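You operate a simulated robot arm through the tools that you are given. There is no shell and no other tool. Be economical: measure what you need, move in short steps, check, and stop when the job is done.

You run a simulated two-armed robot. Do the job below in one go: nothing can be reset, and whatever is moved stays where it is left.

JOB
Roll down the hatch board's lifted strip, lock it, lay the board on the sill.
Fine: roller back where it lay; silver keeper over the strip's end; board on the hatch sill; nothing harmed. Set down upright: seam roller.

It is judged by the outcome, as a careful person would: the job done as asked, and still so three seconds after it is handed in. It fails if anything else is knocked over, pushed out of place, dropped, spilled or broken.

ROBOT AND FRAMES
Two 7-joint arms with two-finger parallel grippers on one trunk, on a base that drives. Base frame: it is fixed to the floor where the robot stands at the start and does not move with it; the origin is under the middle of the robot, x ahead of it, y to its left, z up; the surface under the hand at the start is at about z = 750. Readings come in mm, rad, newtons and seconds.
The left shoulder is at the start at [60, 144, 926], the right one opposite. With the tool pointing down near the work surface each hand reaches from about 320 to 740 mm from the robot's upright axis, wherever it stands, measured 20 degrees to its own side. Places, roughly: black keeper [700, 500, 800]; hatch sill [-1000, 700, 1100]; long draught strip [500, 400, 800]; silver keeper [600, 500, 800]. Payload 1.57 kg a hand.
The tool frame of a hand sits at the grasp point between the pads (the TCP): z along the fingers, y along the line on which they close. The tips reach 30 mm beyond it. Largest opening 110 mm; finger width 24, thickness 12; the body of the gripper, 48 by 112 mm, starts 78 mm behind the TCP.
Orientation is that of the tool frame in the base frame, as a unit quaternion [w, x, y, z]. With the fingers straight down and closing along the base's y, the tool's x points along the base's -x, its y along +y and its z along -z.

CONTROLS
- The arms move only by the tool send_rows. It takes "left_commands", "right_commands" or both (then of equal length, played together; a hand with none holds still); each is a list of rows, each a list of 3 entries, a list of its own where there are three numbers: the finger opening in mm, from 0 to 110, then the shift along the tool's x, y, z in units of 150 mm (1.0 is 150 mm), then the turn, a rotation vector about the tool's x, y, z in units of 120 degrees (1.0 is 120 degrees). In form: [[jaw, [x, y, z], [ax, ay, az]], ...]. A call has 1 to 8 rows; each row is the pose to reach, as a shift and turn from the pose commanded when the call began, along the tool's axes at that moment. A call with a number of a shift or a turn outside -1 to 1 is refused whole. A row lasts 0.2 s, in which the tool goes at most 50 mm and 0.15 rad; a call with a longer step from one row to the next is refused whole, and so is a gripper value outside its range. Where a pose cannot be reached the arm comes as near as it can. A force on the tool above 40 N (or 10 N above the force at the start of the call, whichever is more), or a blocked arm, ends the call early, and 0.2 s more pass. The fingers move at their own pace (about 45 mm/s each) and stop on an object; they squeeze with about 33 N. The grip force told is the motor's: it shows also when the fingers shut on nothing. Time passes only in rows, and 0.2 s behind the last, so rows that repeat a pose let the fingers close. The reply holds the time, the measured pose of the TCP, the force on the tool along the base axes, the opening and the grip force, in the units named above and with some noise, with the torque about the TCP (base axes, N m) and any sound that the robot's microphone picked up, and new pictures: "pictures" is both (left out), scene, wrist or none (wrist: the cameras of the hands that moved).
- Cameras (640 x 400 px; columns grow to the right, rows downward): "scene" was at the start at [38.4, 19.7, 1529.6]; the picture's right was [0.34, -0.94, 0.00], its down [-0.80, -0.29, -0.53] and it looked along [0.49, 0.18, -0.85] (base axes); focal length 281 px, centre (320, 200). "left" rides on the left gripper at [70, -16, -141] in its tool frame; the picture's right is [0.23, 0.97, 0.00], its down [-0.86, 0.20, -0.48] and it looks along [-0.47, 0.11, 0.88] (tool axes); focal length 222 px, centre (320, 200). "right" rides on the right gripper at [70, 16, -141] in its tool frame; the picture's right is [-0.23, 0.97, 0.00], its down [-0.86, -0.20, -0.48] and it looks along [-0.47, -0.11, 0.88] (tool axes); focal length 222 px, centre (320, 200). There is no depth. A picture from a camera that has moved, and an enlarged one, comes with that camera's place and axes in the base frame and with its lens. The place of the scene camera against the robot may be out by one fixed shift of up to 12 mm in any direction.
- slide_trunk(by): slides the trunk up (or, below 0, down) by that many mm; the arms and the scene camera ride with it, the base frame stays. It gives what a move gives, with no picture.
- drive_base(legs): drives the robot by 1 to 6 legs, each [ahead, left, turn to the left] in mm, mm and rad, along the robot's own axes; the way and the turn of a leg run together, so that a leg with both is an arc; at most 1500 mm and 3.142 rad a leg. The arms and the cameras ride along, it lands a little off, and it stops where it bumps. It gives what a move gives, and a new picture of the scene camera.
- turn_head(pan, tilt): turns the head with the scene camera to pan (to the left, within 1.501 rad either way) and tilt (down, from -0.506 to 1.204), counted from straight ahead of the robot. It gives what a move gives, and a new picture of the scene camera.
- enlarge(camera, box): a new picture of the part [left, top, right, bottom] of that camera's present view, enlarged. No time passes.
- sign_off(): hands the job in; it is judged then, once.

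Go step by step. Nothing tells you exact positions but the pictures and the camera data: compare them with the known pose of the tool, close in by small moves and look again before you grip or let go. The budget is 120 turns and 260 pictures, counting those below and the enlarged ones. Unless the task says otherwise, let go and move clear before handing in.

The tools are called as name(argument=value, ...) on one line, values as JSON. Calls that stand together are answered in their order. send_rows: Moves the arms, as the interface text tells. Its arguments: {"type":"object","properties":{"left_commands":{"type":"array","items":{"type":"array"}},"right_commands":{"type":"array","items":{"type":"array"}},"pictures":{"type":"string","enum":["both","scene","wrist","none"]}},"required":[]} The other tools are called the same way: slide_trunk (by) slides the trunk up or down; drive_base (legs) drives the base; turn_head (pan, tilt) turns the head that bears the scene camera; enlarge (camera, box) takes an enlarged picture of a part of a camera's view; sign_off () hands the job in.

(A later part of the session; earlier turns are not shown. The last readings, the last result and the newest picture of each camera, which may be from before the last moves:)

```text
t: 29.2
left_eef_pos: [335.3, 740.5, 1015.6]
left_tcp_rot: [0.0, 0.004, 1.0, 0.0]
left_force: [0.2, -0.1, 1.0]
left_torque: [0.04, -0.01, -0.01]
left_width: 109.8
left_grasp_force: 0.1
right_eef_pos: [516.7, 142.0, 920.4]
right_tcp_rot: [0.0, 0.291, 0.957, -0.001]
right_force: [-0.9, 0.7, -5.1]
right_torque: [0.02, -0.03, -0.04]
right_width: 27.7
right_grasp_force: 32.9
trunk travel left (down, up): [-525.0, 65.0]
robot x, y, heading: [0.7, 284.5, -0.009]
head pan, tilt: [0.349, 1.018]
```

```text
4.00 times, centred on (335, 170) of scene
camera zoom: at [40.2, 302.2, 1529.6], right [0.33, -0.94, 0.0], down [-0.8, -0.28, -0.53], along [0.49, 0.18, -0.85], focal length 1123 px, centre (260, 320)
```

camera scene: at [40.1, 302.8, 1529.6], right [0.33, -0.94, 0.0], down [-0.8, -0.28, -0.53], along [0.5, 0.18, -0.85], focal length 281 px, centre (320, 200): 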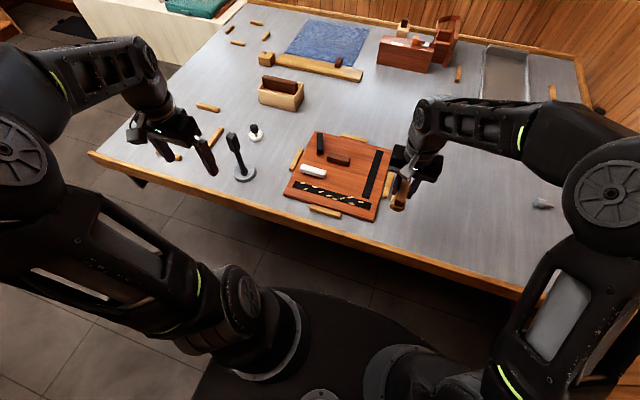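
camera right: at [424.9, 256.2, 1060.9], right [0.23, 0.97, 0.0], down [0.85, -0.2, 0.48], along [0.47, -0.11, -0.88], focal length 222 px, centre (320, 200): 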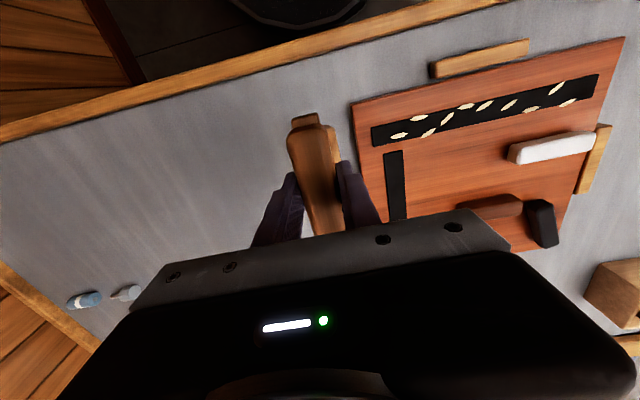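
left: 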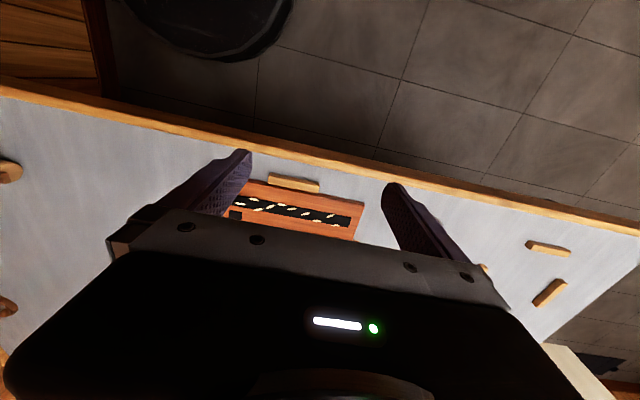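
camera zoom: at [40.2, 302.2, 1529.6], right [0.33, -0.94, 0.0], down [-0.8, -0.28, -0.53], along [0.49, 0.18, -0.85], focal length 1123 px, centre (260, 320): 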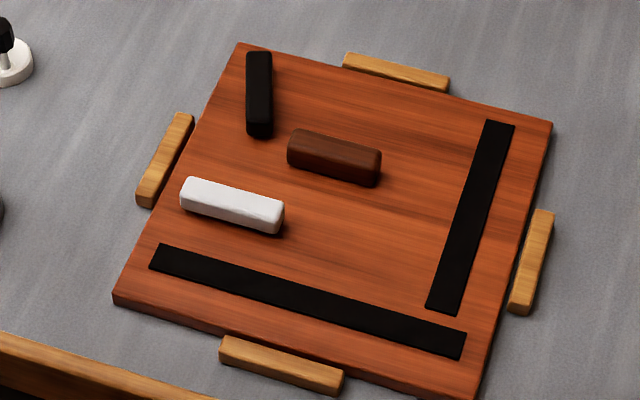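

Strip fully pressed. Continue returning the roller.

send_rows(right_commands=[[10, [-0.14, -0.17, 0], [0, 0, 0.07]], [10, [-0.28, -0.34, 0], [0, 0, 0.14]], [10, [-0.42, -0.51, 0], [0, 0, 0.21]], [10, [-0.56, -0.68, 0], [0, 0, 0.28]], [10, [-0.7, -0.85, 0], [0, 0, 0.35]], [10, [-0.84, -0.98, 0], [0, 0, 0.42]], [10, [-0.96, -0.99, 0], [0, 0, 0.49]], [10, [-0.96, -0.99, 0], [0, 0, 0.4917]]], pictures="none")

```text
t: 31.0
left_eef_pos: [335.7, 739.8, 1014.5]
left_tcp_rot: [-0.001, 0.005, 1.0, 0.001]
left_force: [-0.4, -1.1, 0.4]
left_torque: [0.0, 0.02, 0.03]
left_width: 110.1
left_grasp_force: 0.0
right_eef_pos: [550.6, -57.5, 919.0]
right_tcp_rot: [0.0, 0.725, 0.688, 0.0]
right_force: [-0.1, -0.1, -4.5]
right_torque: [-0.01, -0.03, 0.0]
right_width: 27.8
right_grasp_force: 33.2
trunk travel left (down, up): [-525.0, 65.0]
robot x, y, heading: [-1.2, 283.2, -0.008]
head pan, tilt: [0.349, 1.018]
```

send_rows(right_commands=[[10, [-0.2, -0.02, 0], [0, 0, 0]], [10, [-0.384, -0.038, 0], [0, 0, 0]], [10, [-0.384, -0.038, 0.25], [0, 0, 0]], [10, [-0.384, -0.038, 0.45], [0, 0, 0]], [10, [-0.384, -0.038, 0.58], [0, 0, 0]], [10, [-0.384, -0.038, 0.62], [0, 0, 0]], [10, [-0.384, -0.038, 0.62], [0, 0, 0]]], pictures="none")

enlarge(camera="scene", box=[490, 190, 570, 260])

```text
t: 32.6
left_eef_pos: [335.7, 739.8, 1014.0]
left_tcp_rot: [0.0, 0.004, 1.0, 0.0]
left_force: [0.3, 0.4, 0.2]
left_torque: [0.0, -0.01, -0.02]
left_width: 110.2
left_grasp_force: 0.1
right_eef_pos: [542.3, -117.8, 824.4]
right_tcp_rot: [0.0, 0.723, 0.69, 0.0]
right_force: [-0.6, -0.1, -4.9]
right_torque: [0.01, 0.02, 0.01]
right_width: 27.6
right_grasp_force: 33.1
trunk travel left (down, up): [-525.0, 65.0]
robot x, y, heading: [-1.3, 286.5, -0.009]
head pan, tilt: [0.349, 1.018]
```

```text
5.71 times, centred on (530, 225) of scene
camera zoom: at [40.2, 302.7, 1529.6], right [0.33, -0.94, 0.0], down [-0.8, -0.28, -0.53], along [0.5, 0.18, -0.85], focal length 1604 px, centre (-880, 57)
```

zoom: 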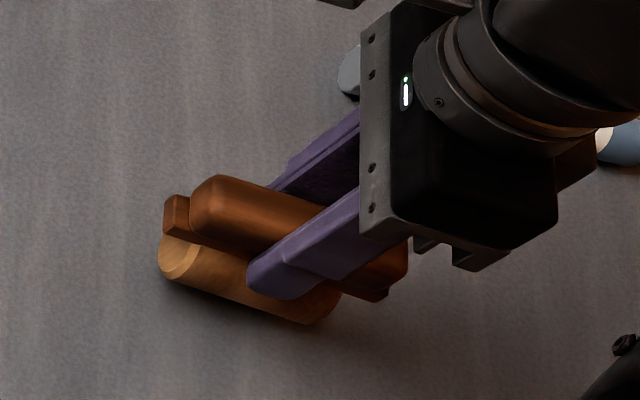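

send_rows(right_commands=[[10, [0.015, 0, 0.02], [0, 0, 0]], [10, [0.015, 0, 0.035], [0, 0, 0]], [10, [0.015, 0, 0.045], [0, 0, 0]], [10, [0.015, 0, 0.05], [0, 0, 0]]], pictures="none")

enlarge(camera="scene", box=[490, 190, 570, 260])

```text
t: 33.6
left_eef_pos: [335.7, 740.0, 1015.7]
left_tcp_rot: [0.001, 0.005, 1.0, 0.0]
left_force: [0.1, 0.3, 0.7]
left_torque: [0.03, 0.0, 0.0]
left_width: 110.0
left_grasp_force: 0.1
right_eef_pos: [542.7, -116.1, 817.0]
right_tcp_rot: [0.0, 0.725, 0.689, 0.0]
right_force: [-0.1, 0.7, -4.1]
right_torque: [-0.01, 0.02, -0.02]
right_width: 27.9
right_grasp_force: 32.5
trunk travel left (down, up): [-525.0, 65.0]
robot x, y, heading: [4.7, 283.1, -0.008]
head pan, tilt: [0.349, 1.018]
```

```text
5.71 times, centred on (530, 225) of scene
camera zoom: at [40.3, 302.7, 1529.6], right [0.33, -0.94, 0.0], down [-0.8, -0.28, -0.53], along [0.49, 0.18, -0.85], focal length 1604 px, centre (-880, 57)
```

zoom: 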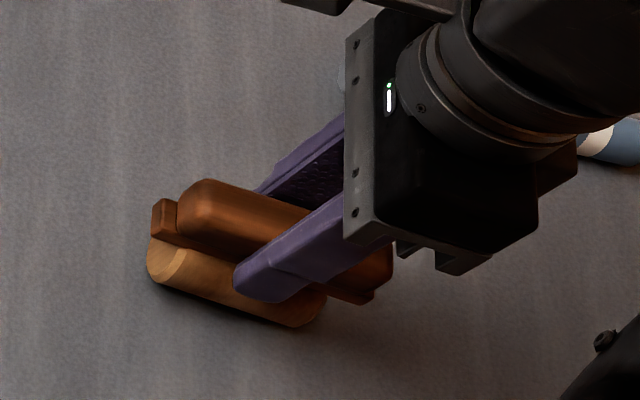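

send_rows(right_commands=[[10, [0.005, -0.005, 0.01], [0, 0, 0]], [10, [0.008, -0.005, 0.016], [0, 0, 0]], [10, [0.01, -0.005, 0.022], [0, 0, 0]]], pictures="none")

```text
t: 34.4
left_eef_pos: [336.7, 740.1, 1015.2]
left_tcp_rot: [-0.001, 0.005, 1.0, 0.0]
left_force: [-0.2, -0.1, -0.1]
left_torque: [0.02, 0.0, -0.01]
left_width: 110.1
left_grasp_force: 0.2
right_eef_pos: [542.9, -112.4, 813.7]
right_tcp_rot: [0.0, 0.724, 0.689, 0.0]
right_force: [-0.9, -0.1, -4.8]
right_torque: [0.02, -0.01, 0.01]
right_width: 27.9
right_grasp_force: 33.0
trunk travel left (down, up): [-525.0, 65.0]
robot x, y, heading: [-1.4, 284.3, -0.01]
head pan, tilt: [0.349, 1.018]
```

send_rows(right_commands=[[10, [0.0, 0, 0.007], [0, 0, 0]], [10, [0.0, 0, 0.014], [0, 0, 0]]], pictures="none")

enlarge(camera="scene", box=[490, 190, 570, 260])

```text
t: 35.0
left_eef_pos: [334.3, 740.8, 1014.2]
left_tcp_rot: [0.0, 0.004, 1.0, 0.0]
left_force: [-0.3, 0.0, 0.3]
left_torque: [-0.01, 0.0, -0.03]
left_width: 110.2
left_grasp_force: 0.0
right_eef_pos: [543.0, -113.5, 813.7]
right_tcp_rot: [0.0, 0.725, 0.688, 0.0]
right_force: [-2.7, -1.4, 7.7]
right_torque: [-0.57, 0.17, -0.08]
right_width: 27.7
right_grasp_force: 33.3
trunk travel left (down, up): [-525.0, 65.0]
robot x, y, heading: [0.6, 286.2, -0.008]
head pan, tilt: [0.349, 1.018]
```

```text
5.71 times, centred on (530, 225) of scene
camera zoom: at [38.9, 303.3, 1529.8], right [0.33, -0.94, 0.0], down [-0.8, -0.28, -0.53], along [0.5, 0.18, -0.85], focal length 1604 px, centre (-880, 57)
```

zoom: 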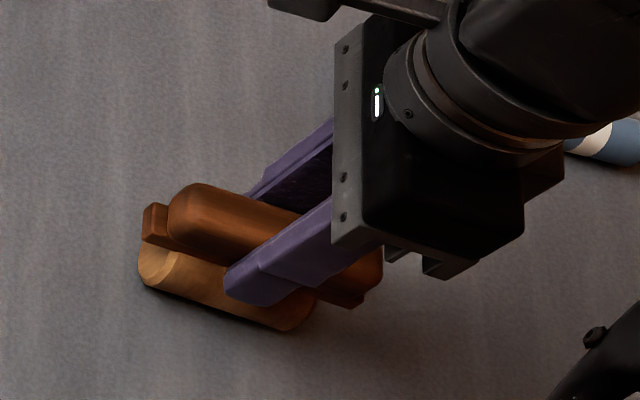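

Contact at the original spot; release slowly and rise.

send_rows(right_commands=[[30, [0, 0, 0.008], [0, 0, 0]], [40, [0, 0, 0.008], [0, 0, 0]], [70, [0, 0, 0.008], [0, 0, 0]], [90, [0, 0, 0], [0, 0, 0]], [110, [0, 0, -0.05], [0, 0, 0]], [110, [0, 0, -0.25], [0, 0, 0]], [110, [0, 0, -0.55], [0, 0, 0]], [110, [0, 0, -0.8], [0, 0, 0]]], pictures="none")

enlarge(camera="scene", box=[490, 190, 570, 260])

enlarge(camera="right", box=[200, 50, 440, 200])

```text
t: 36.8
left_eef_pos: [336.1, 740.3, 1014.2]
left_tcp_rot: [0.0, 0.004, 1.0, 0.0]
left_force: [0.0, -0.5, 0.3]
left_torque: [0.0, -0.03, 0.02]
left_width: 109.9
left_grasp_force: 0.2
right_eef_pos: [537.9, -111.7, 931.4]
right_tcp_rot: [0.001, 0.724, 0.69, -0.001]
right_force: [-0.1, -0.7, -0.5]
right_torque: [-0.04, 0.0, 0.01]
right_width: 110.3
right_grasp_force: 0.0
trunk travel left (down, up): [-525.0, 65.0]
robot x, y, heading: [3.2, 282.7, -0.013]
head pan, tilt: [0.349, 1.018]
```

```text
5.71 times, centred on (530, 225) of scene
camera zoom: at [39.4, 303.2, 1529.5], right [0.33, -0.94, 0.0], down [-0.8, -0.28, -0.53], along [0.5, 0.18, -0.85], focal length 1604 px, centre (-880, 57)
```

zoom: 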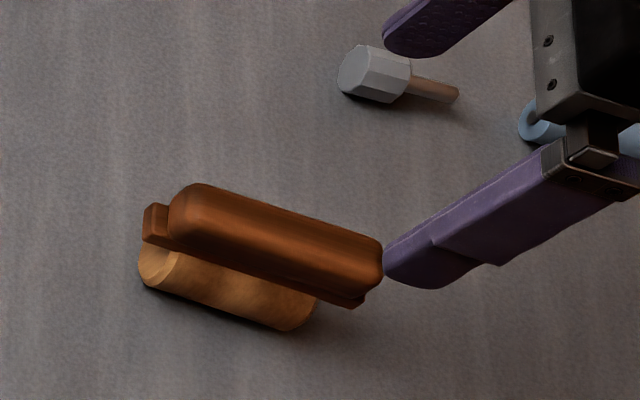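

```text
2.67 times, centred on (320, 125) of right
camera zoom: at [558.0, -42.5, 1073.6], right [0.96, -0.28, 0.0], down [-0.24, -0.84, 0.48], along [-0.13, -0.46, -0.88], focal length 592 px, centre (320, 400)
```

zoom: 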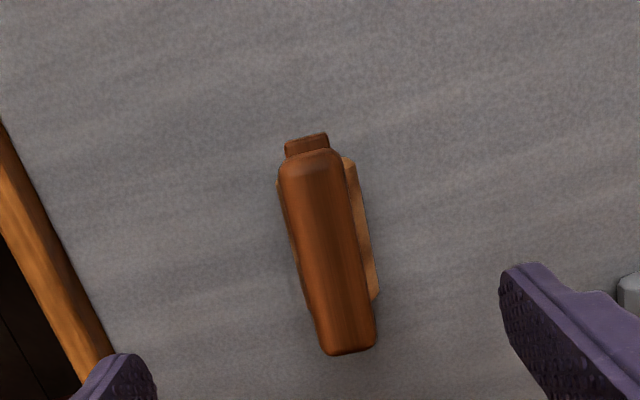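

Roller is upright back in place. Now move the right hand above the board to measure keeper and handle.

send_rows(right_commands=[[110, [0.25, 0, -0.1], [0, 0, 0]], [60, [0.5, 0, -0.2], [0, 0, 0]], [0, [0.75, 0, -0.2], [0, 0, 0]], [0, [1.0, 0, -0.2], [0, 0, 0]]], pictures="none")

send_rows(right_commands=[[0, [0.14, 0.04, 0], [0, 0, -0.07]], [0, [0.28, 0.08, 0], [0, 0, -0.14]], [0, [0.42, 0.12, 0], [0, 0, -0.21]], [0, [0.56, 0.16, 0], [0, 0, -0.28]], [0, [0.7, 0.2, 0], [0, 0, -0.35]], [0, [0.84, 0.24, 0], [0, 0, -0.42]], [0, [0.98, 0.28, 0], [0, 0, -0.49]], [0, [0.98, 0.28, 0], [0, 0, -0.56]]], pictures="none")

```text
t: 37.8
left_eef_pos: [335.7, 740.3, 1013.6]
left_tcp_rot: [0.0, 0.004, 1.0, -0.001]
left_force: [0.0, -0.7, -0.6]
left_torque: [-0.01, -0.06, 0.0]
left_width: 110.0
left_grasp_force: 0.0
right_eef_pos: [548.0, 38.1, 961.3]
right_tcp_rot: [-0.001, 0.725, 0.689, 0.0]
right_force: [0.8, 0.8, 0.1]
right_torque: [0.02, 0.03, 0.0]
right_width: 41.8
right_grasp_force: 0.0
trunk travel left (down, up): [-525.0, 65.0]
robot x, y, heading: [0.6, 279.0, -0.002]
head pan, tilt: [0.349, 1.018]
```

```text
t: 39.6
left_eef_pos: [335.9, 740.1, 1014.6]
left_tcp_rot: [0.0, 0.004, 1.0, 0.0]
left_force: [-0.9, 0.5, 0.1]
left_torque: [-0.01, -0.04, 0.03]
left_width: 110.0
left_grasp_force: 0.0
right_eef_pos: [599.1, 181.2, 962.4]
right_tcp_rot: [0.0, 0.221, 0.975, -0.001]
right_force: [0.1, 0.4, 0.1]
right_torque: [0.01, 0.0, 0.0]
right_width: 0.1
right_grasp_force: 21.4
trunk travel left (down, up): [-525.0, 65.0]
robot x, y, heading: [4.1, 287.8, -0.009]
head pan, tilt: [0.349, 1.018]
```

send_rows(right_commands=[[0, [0.05, 0.25, 0], [0, 0, -0.07]], [0, [0.1, 0.5, 0], [0, 0, -0.14]], [0, [0.15, 0.75, 0], [0, 0, -0.2125]], [0, [0.19, 1.0, 0], [0, 0, -0.2125]]], pictures="none")

send_rows(right_commands=[[0, [0, 0.2, 0], [0, 0, 0]], [0, [0, 0.4, 0], [0, 0, 0]], [0, [0, 0.6, 0], [0, 0, 0]], [0, [0, 0.6, 0], [0, 0, 0]]], pictures="wrist")

enlarge(camera="right", box=[260, 20, 560, 200])

```text
refused: row 3 steps farther than a row can; nothing moved
```

```text
t: 40.6
left_eef_pos: [336.3, 739.6, 1015.9]
left_tcp_rot: [0.0, 0.005, 1.0, 0.0]
left_force: [0.8, 0.5, 0.3]
left_torque: [0.04, 0.01, 0.01]
left_width: 110.2
left_grasp_force: 0.2
right_eef_pos: [639.1, 263.3, 963.3]
right_tcp_rot: [0.0, 0.222, 0.975, -0.001]
right_force: [0.4, 0.0, -1.1]
right_torque: [-0.02, 0.0, 0.02]
right_width: 0.0
right_grasp_force: 21.5
trunk travel left (down, up): [-525.0, 65.0]
robot x, y, heading: [2.0, 283.1, -0.009]
head pan, tilt: [0.349, 1.018]
camera right: at [582.1, 309.1, 1105.3], right [0.63, 0.78, 0.0], down [0.68, -0.55, 0.48], along [0.37, -0.3, -0.88], focal length 222 px, centre (320, 200)
```

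right: 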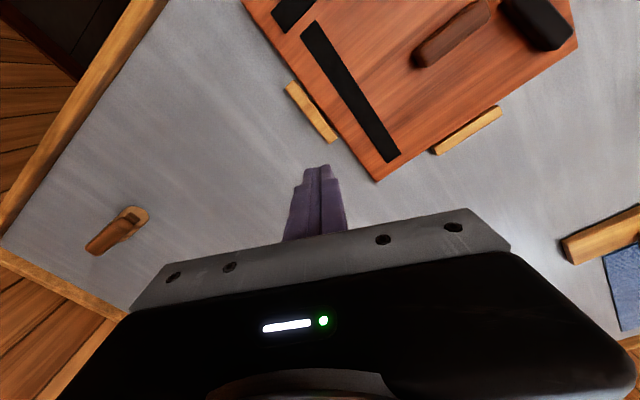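

```text
2.13 times, centred on (410, 110) of right
camera zoom: at [582.1, 309.1, 1105.3], right [0.63, 0.78, 0.0], down [0.68, -0.55, 0.48], along [0.37, -0.3, -0.88], focal length 474 px, centre (128, 392)
```

zoom: 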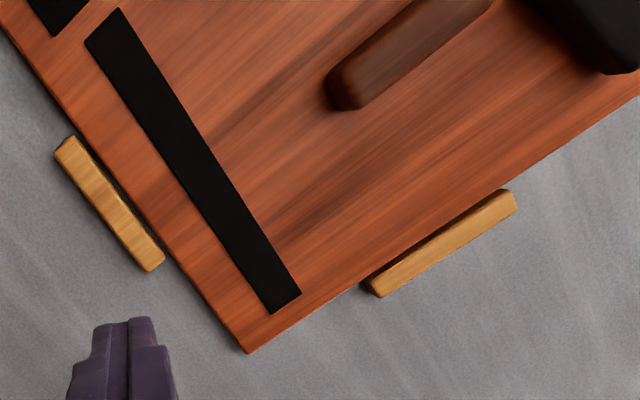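

send_rows(right_commands=[[0, [0.12, 0.2, 0], [0, 0, -0.07]], [0, [0.24, 0.4, 0], [0, 0, -0.14]], [0, [0.36, 0.63, 0], [0, 0, -0.21]], [0, [0.49, 0.87, 0], [0, 0, -0.2125]], [0, [0.49, 0.87, 0], [0, 0, -0.2125]]], pictures="wrist")

enlarge(camera="right", box=[260, 20, 560, 200])

```text
t: 41.8
left_eef_pos: [336.8, 741.4, 1014.2]
left_tcp_rot: [-0.001, 0.004, 1.0, 0.0]
left_force: [0.5, 0.0, -0.7]
left_torque: [0.01, 0.03, 0.0]
left_width: 110.3
left_grasp_force: 0.0
right_eef_pos: [597.4, 381.9, 956.7]
right_tcp_rot: [0.001, 0.003, 1.0, 0.0]
right_force: [0.7, 0.8, 0.8]
right_torque: [-0.03, 0.01, -0.01]
right_width: 0.1
right_grasp_force: 21.7
right hand out of reach, approached as far as the arm can: row 1, 2, 3, 4, 5
trunk travel left (down, up): [-525.0, 65.0]
robot x, y, heading: [-1.7, 282.7, -0.008]
head pan, tilt: [0.349, 1.018]
camera right: at [527.8, 399.0, 1099.3], right [0.23, 0.97, 0.0], down [0.85, -0.2, 0.48], along [0.47, -0.11, -0.88], focal length 222 px, centre (320, 200)
```

right: 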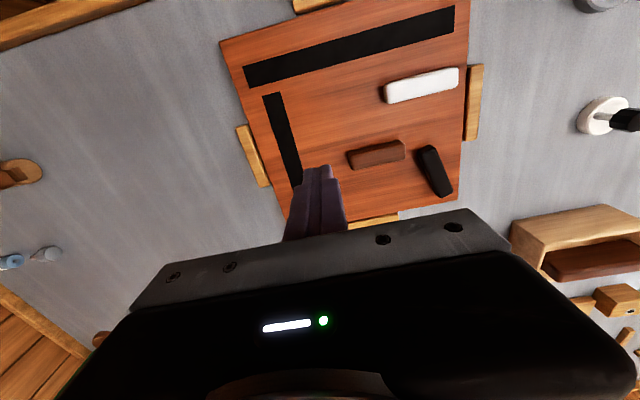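

```text
2.13 times, centred on (410, 110) of right
camera zoom: at [527.8, 399.0, 1099.3], right [0.23, 0.97, 0.0], down [0.85, -0.2, 0.48], along [0.47, -0.11, -0.88], focal length 474 px, centre (128, 392)
```

zoom: 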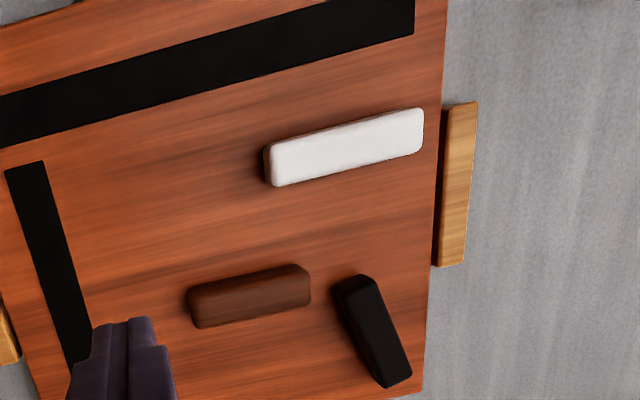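

The silver keeper spans y≈474–563 at x≈565 (its end by the board edge must be the pivot); the brown handle is at about [636,453]. I'll retract the right hand and bring in the left hand with closed fingers as a pusher.

send_rows(right_commands=[[0, [0.2, -0.25, -0.05], [0, 0, 0]], [0, [0.4, -0.5, -0.1], [0, 0, 0]], [0, [0.6, -0.75, -0.15], [0, 0, 0]], [0, [0.8, -1.0, -0.2], [0, 0, 0]]], left_commands=[[60, [-0.2, 0, 0], [0, 0, 0]], [30, [-0.4, 0, 0], [0, 0, 0]], [0, [-0.6, 0, 0], [0, 0, 0]], [0, [-0.8, 0, 0], [0, 0, 0]]], pictures="none")

send_rows(right_commands=[[0, [0, -0.2, 0], [0, 0, 0]], [0, [0, -0.4, 0], [0, 0, 0]], [0, [0, -0.6, 0], [0, 0, 0]], [0, [0, -0.6, 0], [0, 0, 0]], [0, [0, -0.6, 0], [0, 0, 0]]], left_commands=[[0, [-0.2, -0.2, 0], [0, 0, 0]], [0, [-0.4, -0.4, 0.05], [0, 0, 0]], [0, [-0.6, -0.6, 0.1], [0, 0, 0]], [0, [-0.8, -0.8, 0.2], [0, 0, 0]], [0, [-0.9, -0.95, 0.3], [0, 0, 0]]], pictures="none")

```text
t: 42.8
left_eef_pos: [454.4, 738.8, 1014.6]
left_tcp_rot: [-0.001, 0.004, 1.0, 0.0]
left_force: [0.5, -0.7, -0.1]
left_torque: [0.0, 0.01, -0.03]
left_width: 25.5
left_grasp_force: 0.8
right_eef_pos: [482.6, 229.3, 990.2]
right_tcp_rot: [-0.001, 0.001, 1.0, 0.001]
right_force: [-0.1, 0.3, 0.4]
right_torque: [0.01, -0.02, -0.03]
right_width: 0.0
right_grasp_force: 21.3
trunk travel left (down, up): [-525.0, 65.0]
robot x, y, heading: [-2.1, 285.8, -0.006]
head pan, tilt: [0.349, 1.018]
```

```text
t: 44.0
left_eef_pos: [588.5, 599.6, 969.2]
left_tcp_rot: [0.0, 0.003, 1.0, 0.0]
left_force: [-0.7, -0.9, -0.2]
left_torque: [0.03, 0.0, -0.01]
left_width: 0.1
left_grasp_force: 21.2
right_eef_pos: [480.7, 138.7, 991.4]
right_tcp_rot: [0.001, 0.001, 1.0, 0.0]
right_force: [0.8, -0.6, 0.0]
right_torque: [0.01, 0.01, -0.01]
right_width: 0.0
right_grasp_force: 21.8
trunk travel left (down, up): [-525.0, 65.0]
robot x, y, heading: [2.5, 283.7, -0.009]
head pan, tilt: [0.349, 1.018]
```

send_rows(left_commands=[[0, [-0.02, -0.25, 0.1], [0, 0, 0]], [0, [-0.04, -0.5, 0.25], [0, 0, 0]], [0, [-0.057, -0.75, 0.4], [0, 0, 0]], [0, [-0.057, -0.77, 0.65], [0, 0, 0]], [0, [-0.057, -0.77, 0.79], [0, 0, 0]], [0, [-0.057, -0.77, 0.79], [0, 0, 0]]], pictures="wrist")

enlarge(camera="scene", box=[280, 120, 400, 210])

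enlarge(camera="left", box=[220, 60, 440, 230])

```text
t: 45.4
left_eef_pos: [597.0, 481.0, 851.1]
left_tcp_rot: [0.0, 0.004, 1.0, 0.0]
left_force: [0.0, -0.2, 0.3]
left_torque: [0.02, -0.02, -0.01]
left_width: 0.0
left_grasp_force: 21.0
right_eef_pos: [481.3, 139.4, 990.9]
right_tcp_rot: [0.001, 0.001, 1.0, 0.0]
right_force: [0.3, 0.1, -0.3]
right_torque: [0.02, 0.01, 0.03]
right_width: 0.1
right_grasp_force: 21.3
trunk travel left (down, up): [-525.0, 65.0]
robot x, y, heading: [0.8, 281.1, -0.008]
head pan, tilt: [0.349, 1.018]
camera left: at [528.0, 465.1, 992.4], right [-0.22, 0.98, 0.0], down [0.86, 0.19, 0.48], along [0.47, 0.11, -0.88], focal length 222 px, centre (320, 200)
```

left: 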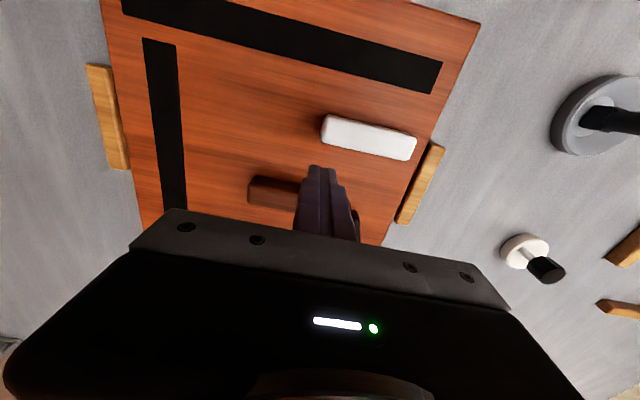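

```text
4.44 times, centred on (340, 165) of scene
camera zoom: at [39.8, 303.1, 1529.6], right [0.33, -0.94, 0.0], down [-0.8, -0.28, -0.53], along [0.5, 0.18, -0.85], focal length 1247 px, centre (231, 356)
```

zoom: 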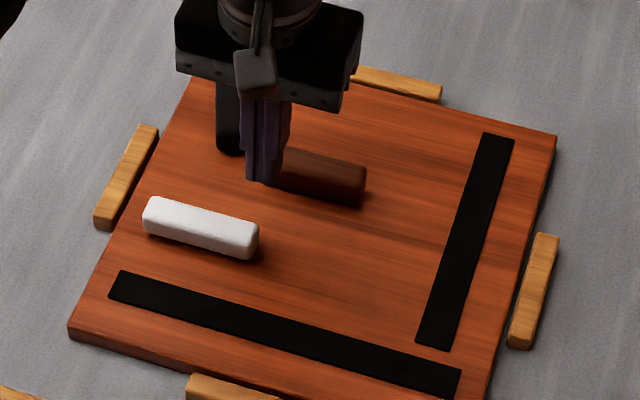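

```text
2.35 times, centred on (330, 145) of left
camera zoom: at [528.0, 465.1, 992.4], right [-0.22, 0.98, 0.0], down [0.86, 0.19, 0.48], along [0.47, 0.11, -0.88], focal length 523 px, centre (296, 329)
```

zoom: 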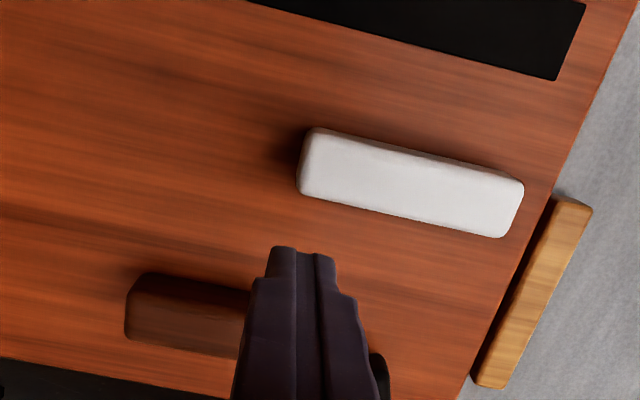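

Clear gap between keeper and brown handle. Lowering the pusher beside the keeper's free end.

send_rows(left_commands=[[0, [0, 0, 0.12], [0, 0, 0]], [0, [0, 0, 0.24], [0, 0, 0]], [0, [0, 0, 0.32], [0, 0, 0]], [0, [0, 0, 0.32], [0, 0, 0]]], pictures="none")

enlarge(camera="left", box=[220, 60, 440, 230])

enlarge(camera="scene", box=[280, 140, 360, 200])

```text
t: 46.4
left_eef_pos: [596.4, 479.7, 802.5]
left_tcp_rot: [0.0, 0.005, 1.0, 0.0]
left_force: [0.4, 0.7, -0.7]
left_torque: [-0.01, 0.0, 0.02]
left_width: 0.0
left_grasp_force: 20.8
right_eef_pos: [481.6, 139.5, 992.0]
right_tcp_rot: [0.0, 0.0, 1.0, 0.0]
right_force: [0.9, -0.3, 0.3]
right_torque: [-0.01, -0.01, 0.04]
right_width: 0.0
right_grasp_force: 21.7
trunk travel left (down, up): [-525.0, 65.0]
robot x, y, heading: [-1.8, 282.9, -0.004]
head pan, tilt: [0.349, 1.018]
```

```text
2.35 times, centred on (330, 145) of left
camera zoom: at [528.0, 463.8, 944.5], right [-0.22, 0.98, 0.0], down [0.86, 0.19, 0.48], along [0.47, 0.1, -0.88], focal length 523 px, centre (296, 329)
```

zoom: 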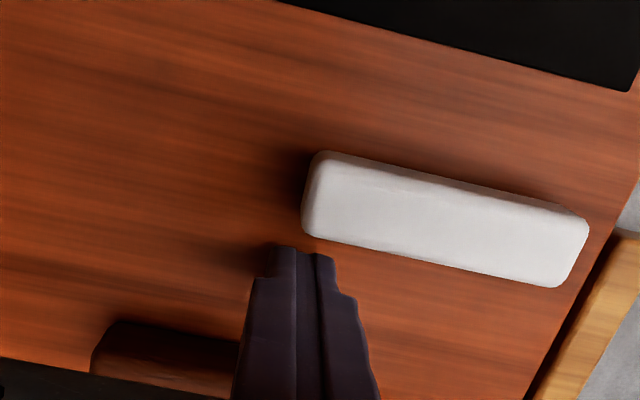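

```text
6.67 times, centred on (320, 170) of scene
camera zoom: at [39.8, 303.0, 1529.6], right [0.33, -0.94, 0.0], down [-0.8, -0.28, -0.53], along [0.5, 0.18, -0.85], focal length 1871 px, centre (320, 400)
```

zoom: 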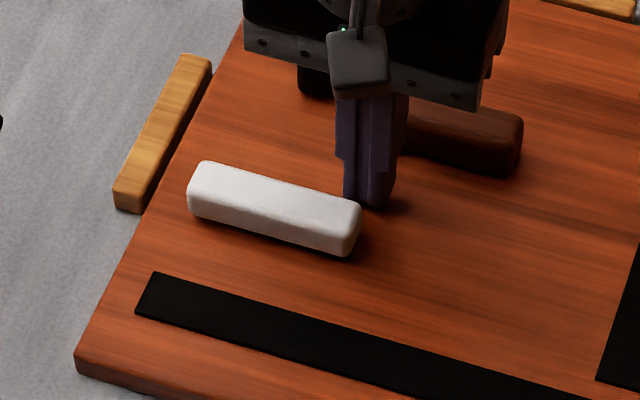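

send_rows(left_commands=[[0, [0.06, 0, 0], [0, 0, 0]], [0, [0.12, 0.0, 0], [0, 0, 0]], [0, [0.17, 0.01, 0], [0, 0, 0]], [0, [0.21, 0.03, 0], [0, 0, 0]]], pictures="none")

enlarge(camera="scene", box=[280, 140, 360, 200])

```text
t: 47.4
left_eef_pos: [565.8, 486.0, 803.2]
left_tcp_rot: [0.001, 0.004, 1.0, -0.001]
left_force: [-0.3, -1.0, -0.1]
left_torque: [-0.02, 0.03, -0.02]
left_width: 0.0
left_grasp_force: 20.9
right_eef_pos: [480.8, 138.0, 990.6]
right_tcp_rot: [0.0, 0.0, 1.0, 0.0]
right_force: [-0.5, 0.3, -0.3]
right_torque: [0.0, 0.02, -0.02]
right_width: 0.0
right_grasp_force: 21.4
trunk travel left (down, up): [-525.0, 65.0]
robot x, y, heading: [1.3, 283.2, -0.012]
head pan, tilt: [0.349, 1.018]
```

```text
6.67 times, centred on (320, 170) of scene
camera zoom: at [39.8, 302.9, 1529.6], right [0.33, -0.94, 0.0], down [-0.8, -0.28, -0.53], along [0.5, 0.18, -0.85], focal length 1871 px, centre (320, 400)
```

zoom: 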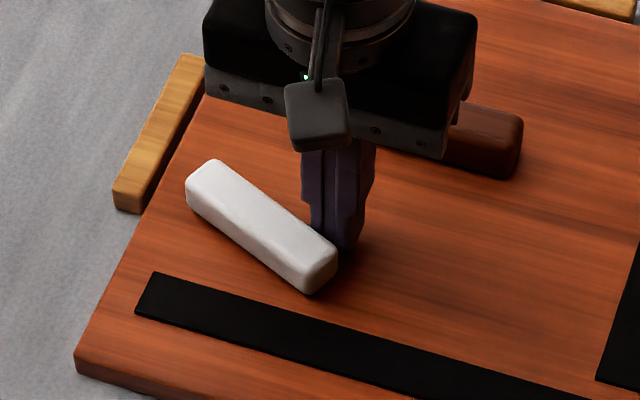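

Pivots as expected. Following the arc onward.

send_rows(left_commands=[[0, [0.07, 0.02, 0], [0, 0, 0]], [0, [0.142, 0.047, 0], [0, 0, 0]], [0, [0.22, 0.09, 0], [0, 0, 0]], [0, [0.29, 0.139, 0], [0, 0, 0]]], pictures="none")

enlarge(camera="scene", box=[280, 140, 360, 200])

```text
t: 48.4
left_eef_pos: [521.8, 507.8, 804.5]
left_tcp_rot: [0.0, 0.005, 1.0, -0.001]
left_force: [1.1, -0.4, 0.6]
left_torque: [0.02, 0.04, 0.04]
left_width: 0.1
left_grasp_force: 21.7
right_eef_pos: [480.8, 140.7, 991.5]
right_tcp_rot: [-0.001, 0.001, 1.0, 0.0]
right_force: [0.4, -0.8, 1.3]
right_torque: [-0.01, 0.03, 0.03]
right_width: 0.0
right_grasp_force: 21.0
trunk travel left (down, up): [-525.0, 65.0]
robot x, y, heading: [3.9, 280.7, -0.007]
head pan, tilt: [0.349, 1.018]
```

```text
6.67 times, centred on (320, 170) of scene
camera zoom: at [40.0, 303.0, 1529.6], right [0.33, -0.94, 0.0], down [-0.8, -0.28, -0.53], along [0.5, 0.18, -0.85], focal length 1871 px, centre (320, 400)
```

zoom: 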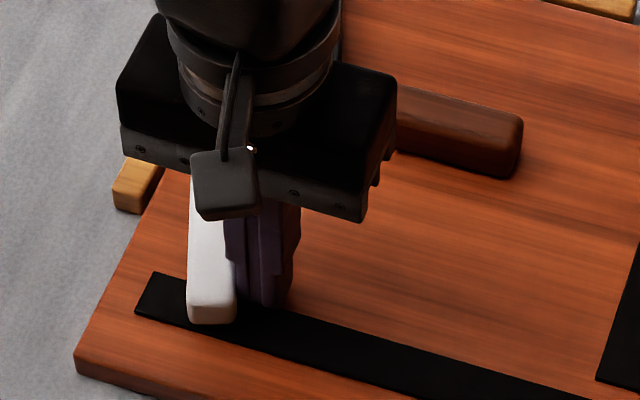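

send_rows(left_commands=[[0, [0.04, 0.05, 0], [0, 0, 0]], [0, [0.075, 0.108, 0], [0, 0, 0]]], pictures="none")

enlarge(camera="scene", box=[280, 140, 360, 200])

enlarge(camera="left", box=[220, 60, 440, 230])

```text
t: 49.1
left_eef_pos: [517.3, 512.1, 804.8]
left_tcp_rot: [0.007, 0.009, 1.0, -0.006]
left_force: [7.1, -12.8, -6.6]
left_torque: [-0.2, -0.15, 0.04]
left_width: 0.0
left_grasp_force: 21.9
right_eef_pos: [482.4, 137.4, 989.8]
right_tcp_rot: [0.0, 0.001, 1.0, 0.0]
right_force: [0.4, -0.5, -0.5]
right_torque: [0.0, -0.03, 0.0]
right_width: 0.1
right_grasp_force: 21.7
trunk travel left (down, up): [-525.0, 65.0]
robot x, y, heading: [-0.4, 284.6, -0.011]
head pan, tilt: [0.349, 1.018]
stopped in row 2 (left hand): the force on the tool passed its limit at 42 N (the readings are from after the stop); the commanded pose is now the measured one
```

```text
6.67 times, centred on (320, 170) of scene
camera zoom: at [41.2, 302.6, 1529.5], right [0.33, -0.94, 0.0], down [-0.8, -0.28, -0.53], along [0.5, 0.17, -0.85], focal length 1871 px, centre (320, 400)
```

zoom: 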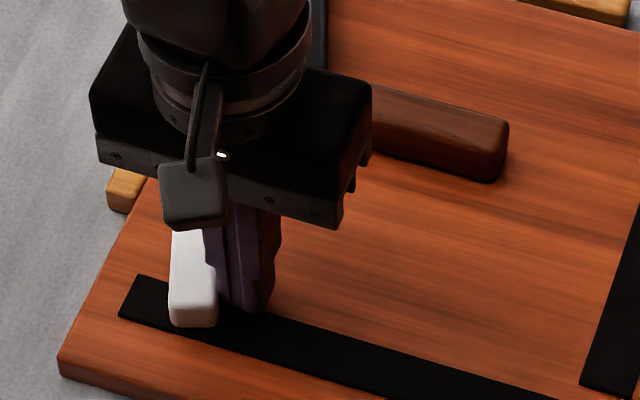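

```text
2.35 times, centred on (330, 145) of left
camera zoom: at [445.3, 498.9, 945.3], right [-0.21, 0.98, -0.01], down [0.85, 0.19, 0.49], along [0.48, 0.09, -0.87], focal length 523 px, centre (296, 329)
```

zoom: 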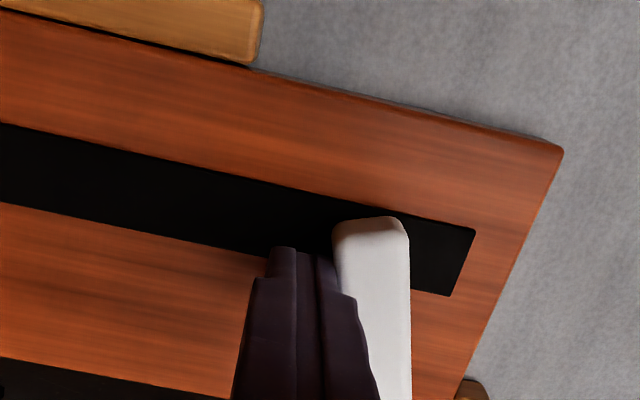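

The keeper met resistance at roughly 75–80°. I back off slightly and look closely at where it sits.

send_rows(left_commands=[[0, [0, -0.1, 0], [0, 0, 0]], [0, [0, -0.25, 0], [0, 0, 0]], [0, [0, -0.25, -0.2], [0, 0, 0]], [0, [0, -0.25, -0.5], [0, 0, 0]], [0, [0.0, -0.3, -0.8], [0, 0, 0]]], pictures="wrist")

enlarge(camera="scene", box=[270, 120, 400, 220])

enlarge(camera="left", box=[220, 0, 440, 170])

```text
t: 50.3
left_eef_pos: [511.4, 471.1, 925.3]
left_tcp_rot: [0.005, 0.009, 1.0, -0.003]
left_force: [-0.3, 0.5, -0.1]
left_torque: [-0.01, -0.02, 0.03]
left_width: 0.0
left_grasp_force: 21.0
right_eef_pos: [481.2, 137.8, 991.1]
right_tcp_rot: [0.0, 0.002, 1.0, 0.0]
right_force: [0.1, 0.5, 0.5]
right_torque: [0.0, -0.01, 0.03]
right_width: 0.1
right_grasp_force: 21.2
trunk travel left (down, up): [-525.0, 65.0]
robot x, y, heading: [2.4, 286.2, -0.011]
head pan, tilt: [0.349, 1.018]
camera left: at [440.1, 458.1, 1066.0], right [-0.21, 0.98, -0.01], down [0.85, 0.19, 0.49], along [0.48, 0.09, -0.87], focal length 222 px, centre (320, 200)
```

left: 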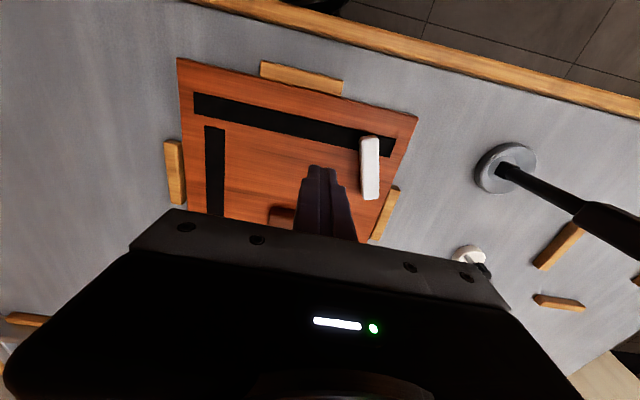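

```text
4.00 times, centred on (335, 170) of scene
camera zoom: at [39.8, 302.1, 1529.5], right [0.33, -0.94, 0.0], down [-0.8, -0.28, -0.53], along [0.5, 0.17, -0.85], focal length 1123 px, centre (260, 320)
```

zoom: 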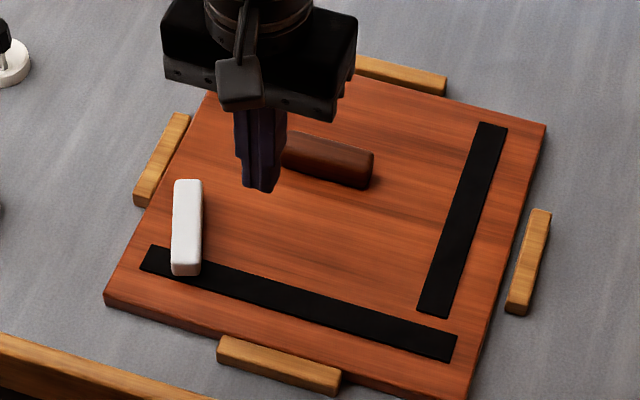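

```text
2.35 times, centred on (330, 85) of left
camera zoom: at [440.1, 458.1, 1066.0], right [-0.21, 0.98, -0.01], down [0.85, 0.19, 0.49], along [0.48, 0.09, -0.87], focal length 523 px, centre (296, 471)
```

zoom: 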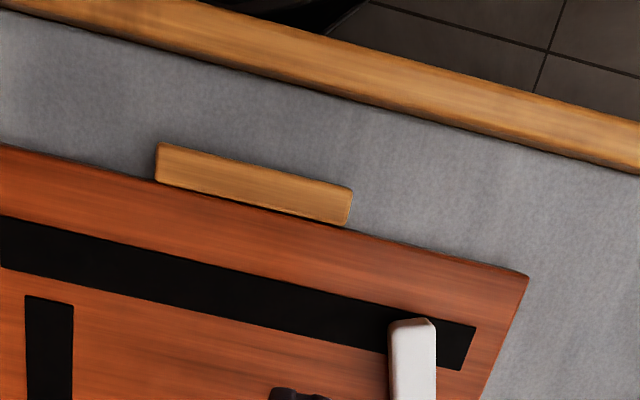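

The board eased a few mm into its left stop; keeper sits at ~75° across the strip. I'll do one gentle test push near its tip to see if that is its end stop.

send_rows(left_commands=[[0, [0.05, 0.06, 0.25], [0, 0, 0]], [0, [0.05, 0.06, 0.5], [0, 0, 0]], [0, [0.05, 0.06, 0.79], [0, 0, 0]], [0, [0.05, 0.12, 0.79], [0, 0, 0]], [0, [0.05, 0.17, 0.79], [0, 0, 0]], [0, [0.05, 0.2, 0.79], [0, 0, 0]]], pictures="none")

enlarge(camera="scene", box=[280, 140, 360, 200])

```text
t: 51.7
left_eef_pos: [506.4, 502.5, 805.2]
left_tcp_rot: [0.005, 0.008, 1.0, -0.004]
left_force: [-0.4, -0.3, 0.0]
left_torque: [0.04, 0.01, 0.03]
left_width: 0.1
left_grasp_force: 21.1
right_eef_pos: [481.4, 137.3, 992.0]
right_tcp_rot: [0.0, 0.003, 1.0, 0.0]
right_force: [0.2, -0.6, 0.5]
right_torque: [-0.01, -0.04, 0.0]
right_width: 0.1
right_grasp_force: 20.8
trunk travel left (down, up): [-525.0, 65.0]
robot x, y, heading: [-0.1, 284.8, -0.011]
head pan, tilt: [0.349, 1.018]
```

```text
6.67 times, centred on (320, 170) of scene
camera zoom: at [40.3, 302.3, 1529.6], right [0.33, -0.94, 0.0], down [-0.8, -0.28, -0.53], along [0.5, 0.17, -0.85], focal length 1871 px, centre (320, 400)
```

zoom: 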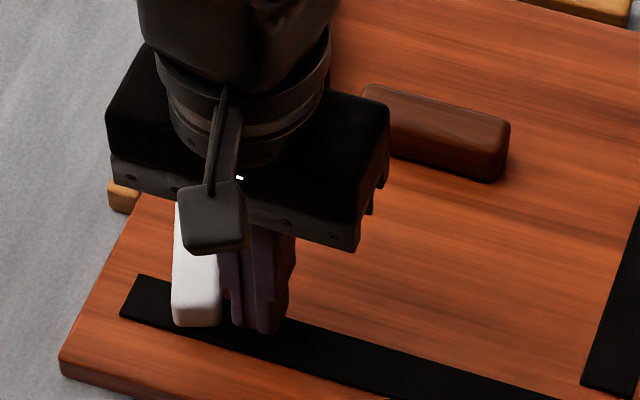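

Almost touching; now tiny pushes.

send_rows(left_commands=[[0, [0, 0.025, 0], [0, 0, 0]], [0, [0, 0.045, 0], [0, 0, 0]], [0, [0, 0.06, 0], [0, 0, 0]]], pictures="none")

enlarge(camera="scene", box=[280, 140, 360, 200])

```text
t: 52.5
left_eef_pos: [507.6, 507.8, 806.5]
left_tcp_rot: [0.005, 0.009, 1.0, -0.005]
left_force: [-1.4, -5.6, -1.4]
left_torque: [-0.08, 0.02, 0.05]
left_width: 0.0
left_grasp_force: 21.4
right_eef_pos: [482.0, 136.9, 990.8]
right_tcp_rot: [0.0, 0.002, 1.0, 0.0]
right_force: [-0.6, 0.3, 0.3]
right_torque: [0.0, 0.02, -0.02]
right_width: 0.0
right_grasp_force: 21.0
trunk travel left (down, up): [-525.0, 65.0]
robot x, y, heading: [1.8, 287.2, -0.005]
head pan, tilt: [0.349, 1.018]
```

```text
6.67 times, centred on (320, 170) of scene
camera zoom: at [40.4, 301.6, 1529.6], right [0.33, -0.94, 0.0], down [-0.8, -0.28, -0.53], along [0.5, 0.17, -0.85], focal length 1871 px, centre (320, 400)
```

zoom: 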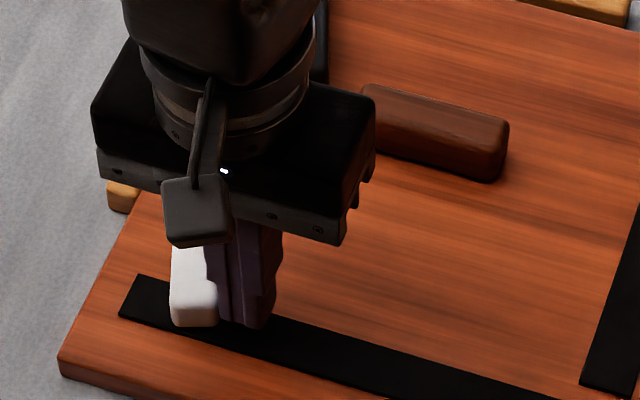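

The keeper is at its end stop across the strip's end. I'll lift the hand clear and back off to scout the hatch sill before picking up the board.

send_rows(left_commands=[[0, [0, -0.1, 0], [0, 0, 0]], [0, [0, -0.2, -0.2], [0, 0, 0]], [0, [0, -0.2, -0.5], [0, 0, 0]], [0, [0.1, -0.2, -0.8], [0, 0, 0]], [0, [0.3, -0.2, -1.0], [0, 0, 0]], [0, [0.5, -0.2, -1.0], [0, 0, 0]]], pictures="none")

drive_base(legs=[[-350, 0, 0]])

turn_head(pan=1.5, tilt=0.4)

```text
t: 53.9
left_eef_pos: [428.4, 482.5, 953.0]
left_tcp_rot: [0.005, 0.008, 1.0, -0.004]
left_force: [-0.7, -0.3, -0.1]
left_torque: [-0.02, -0.01, 0.04]
left_width: 0.0
left_grasp_force: 21.0
right_eef_pos: [480.2, 137.9, 991.5]
right_tcp_rot: [0.0, 0.003, 1.0, 0.0]
right_force: [0.3, -0.4, 0.0]
right_torque: [0.01, 0.01, 0.02]
right_width: 0.0
right_grasp_force: 21.3
trunk travel left (down, up): [-525.0, 65.0]
robot x, y, heading: [0.2, 282.1, -0.013]
head pan, tilt: [0.349, 1.018]
```

```text
t: 56.2
left_eef_pos: [75.7, 489.4, 952.3]
left_tcp_rot: [0.005, 0.002, 1.0, -0.004]
left_force: [0.4, -0.1, -0.4]
left_torque: [-0.02, -0.04, -0.02]
left_width: 0.0
left_grasp_force: 21.6
right_eef_pos: [132.6, 144.6, 991.3]
right_tcp_rot: [0.0, -0.003, 1.0, 0.001]
right_force: [0.5, 0.1, 0.1]
right_torque: [0.02, -0.01, -0.01]
right_width: 0.0
right_grasp_force: 21.6
trunk travel left (down, up): [-525.0, 65.0]
robot x, y, heading: [-346.6, 282.1, 0.004]
head pan, tilt: [0.349, 1.018]
camera scene: at [-311.7, 304.3, 1529.6], right [0.34, -0.94, 0.0], down [-0.8, -0.29, -0.53], along [0.49, 0.18, -0.85], focal length 281 px, centre (320, 200)
```

scene: 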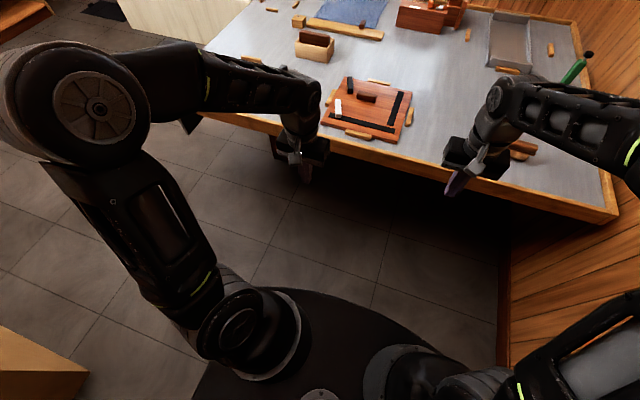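

```text
t: 57.6
left_eef_pos: [76.2, 489.0, 950.8]
left_tcp_rot: [0.005, 0.001, 1.0, -0.003]
left_force: [0.5, 0.9, 0.0]
left_torque: [-0.02, 0.01, 0.0]
left_width: 0.1
left_grasp_force: 21.2
right_eef_pos: [132.5, 144.5, 991.5]
right_tcp_rot: [0.001, -0.004, 1.0, 0.0]
right_force: [0.0, -0.4, 0.3]
right_torque: [-0.03, -0.03, 0.01]
right_width: 0.0
right_grasp_force: 21.1
trunk travel left (down, up): [-525.0, 65.0]
robot x, y, heading: [-349.3, 282.7, -0.003]
head pan, tilt: [1.499, 0.4]
camera scene: at [-368.5, 373.1, 1581.0], right [1.0, -0.07, 0.0], down [-0.03, -0.39, -0.92], along [0.06, 0.92, -0.39], focal length 281 px, centre (320, 200)
```

scene: 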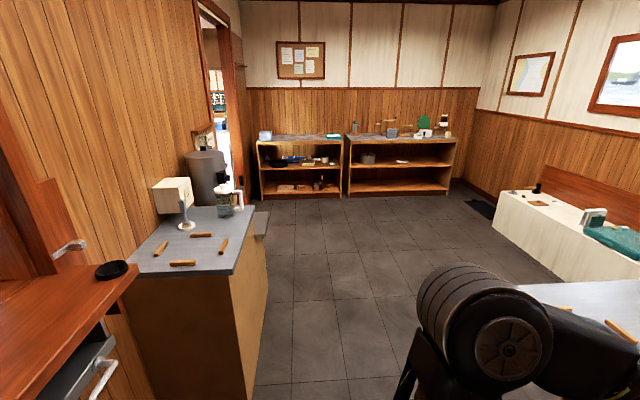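

A red-wood ledge with a black puck at left is likely the sill. Turn to face it.

drive_base(legs=[[0, 0, 2.6]])

turn_head(pan=0.0, tilt=0.5)

```text
t: 63.6
left_eef_pos: [-807.3, 364.1, 951.9]
left_tcp_rot: [-0.008, 0.951, -0.308, -0.002]
left_force: [9.2, -1.4, 4.1]
left_torque: [0.0, 1.43, 0.38]
left_width: 0.0
left_grasp_force: 21.1
right_eef_pos: [-660.9, 677.2, 991.4]
right_tcp_rot: [0.0, 0.955, -0.298, -0.002]
right_force: [-0.8, 0.4, 0.3]
right_torque: [0.02, 0.01, 0.01]
right_width: 0.1
right_grasp_force: 21.1
trunk travel left (down, up): [-525.0, 65.0]
robot x, y, heading: [-344.6, 288.7, 2.533]
head pan, tilt: [1.499, 0.4]
stopped in leg 1: the force on the tool passed its limit at 47 N (the readings are from after the stop); the commanded pose is now the measured one
camera scene: at [-376.2, 191.7, 1581.0], right [-0.78, 0.63, 0.0], down [0.24, 0.3, -0.92], along [-0.58, -0.71, -0.39], focal length 281 px, centre (320, 200)
```

scene: 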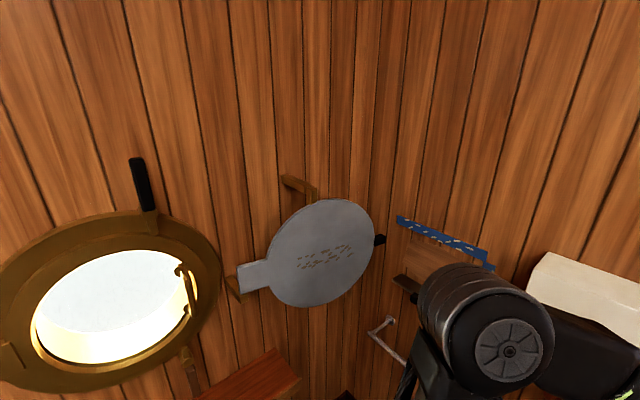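

```text
t: 65.2
left_eef_pos: [-808.2, 365.2, 952.9]
left_tcp_rot: [-0.006, 0.952, -0.307, -0.002]
left_force: [16.0, 1.3, 1.6]
left_torque: [-0.06, 1.89, 0.51]
left_width: 0.0
left_grasp_force: 21.1
right_eef_pos: [-659.4, 675.2, 991.5]
right_tcp_rot: [-0.001, 0.955, -0.298, -0.001]
right_force: [-1.3, -1.1, -0.2]
right_torque: [-0.02, 0.02, 0.0]
right_width: 0.0
right_grasp_force: 20.9
trunk travel left (down, up): [-525.0, 65.0]
robot x, y, heading: [-349.3, 284.0, 2.529]
head pan, tilt: [0.0, 0.499]
camera scene: at [-391.7, 316.2, 1571.9], right [0.57, 0.82, 0.0], down [0.39, -0.27, -0.88], along [-0.72, 0.5, -0.48], focal length 281 px, centre (320, 200)
```

scene: 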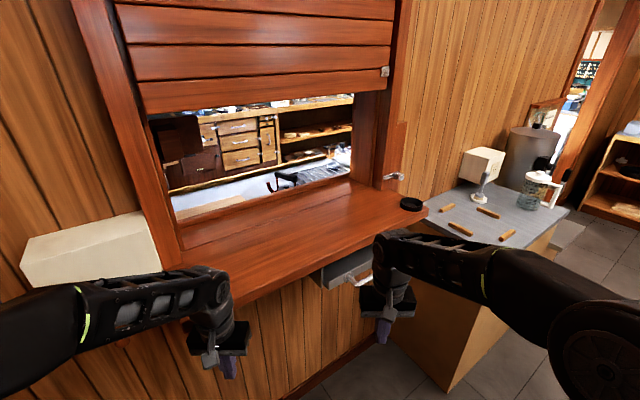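

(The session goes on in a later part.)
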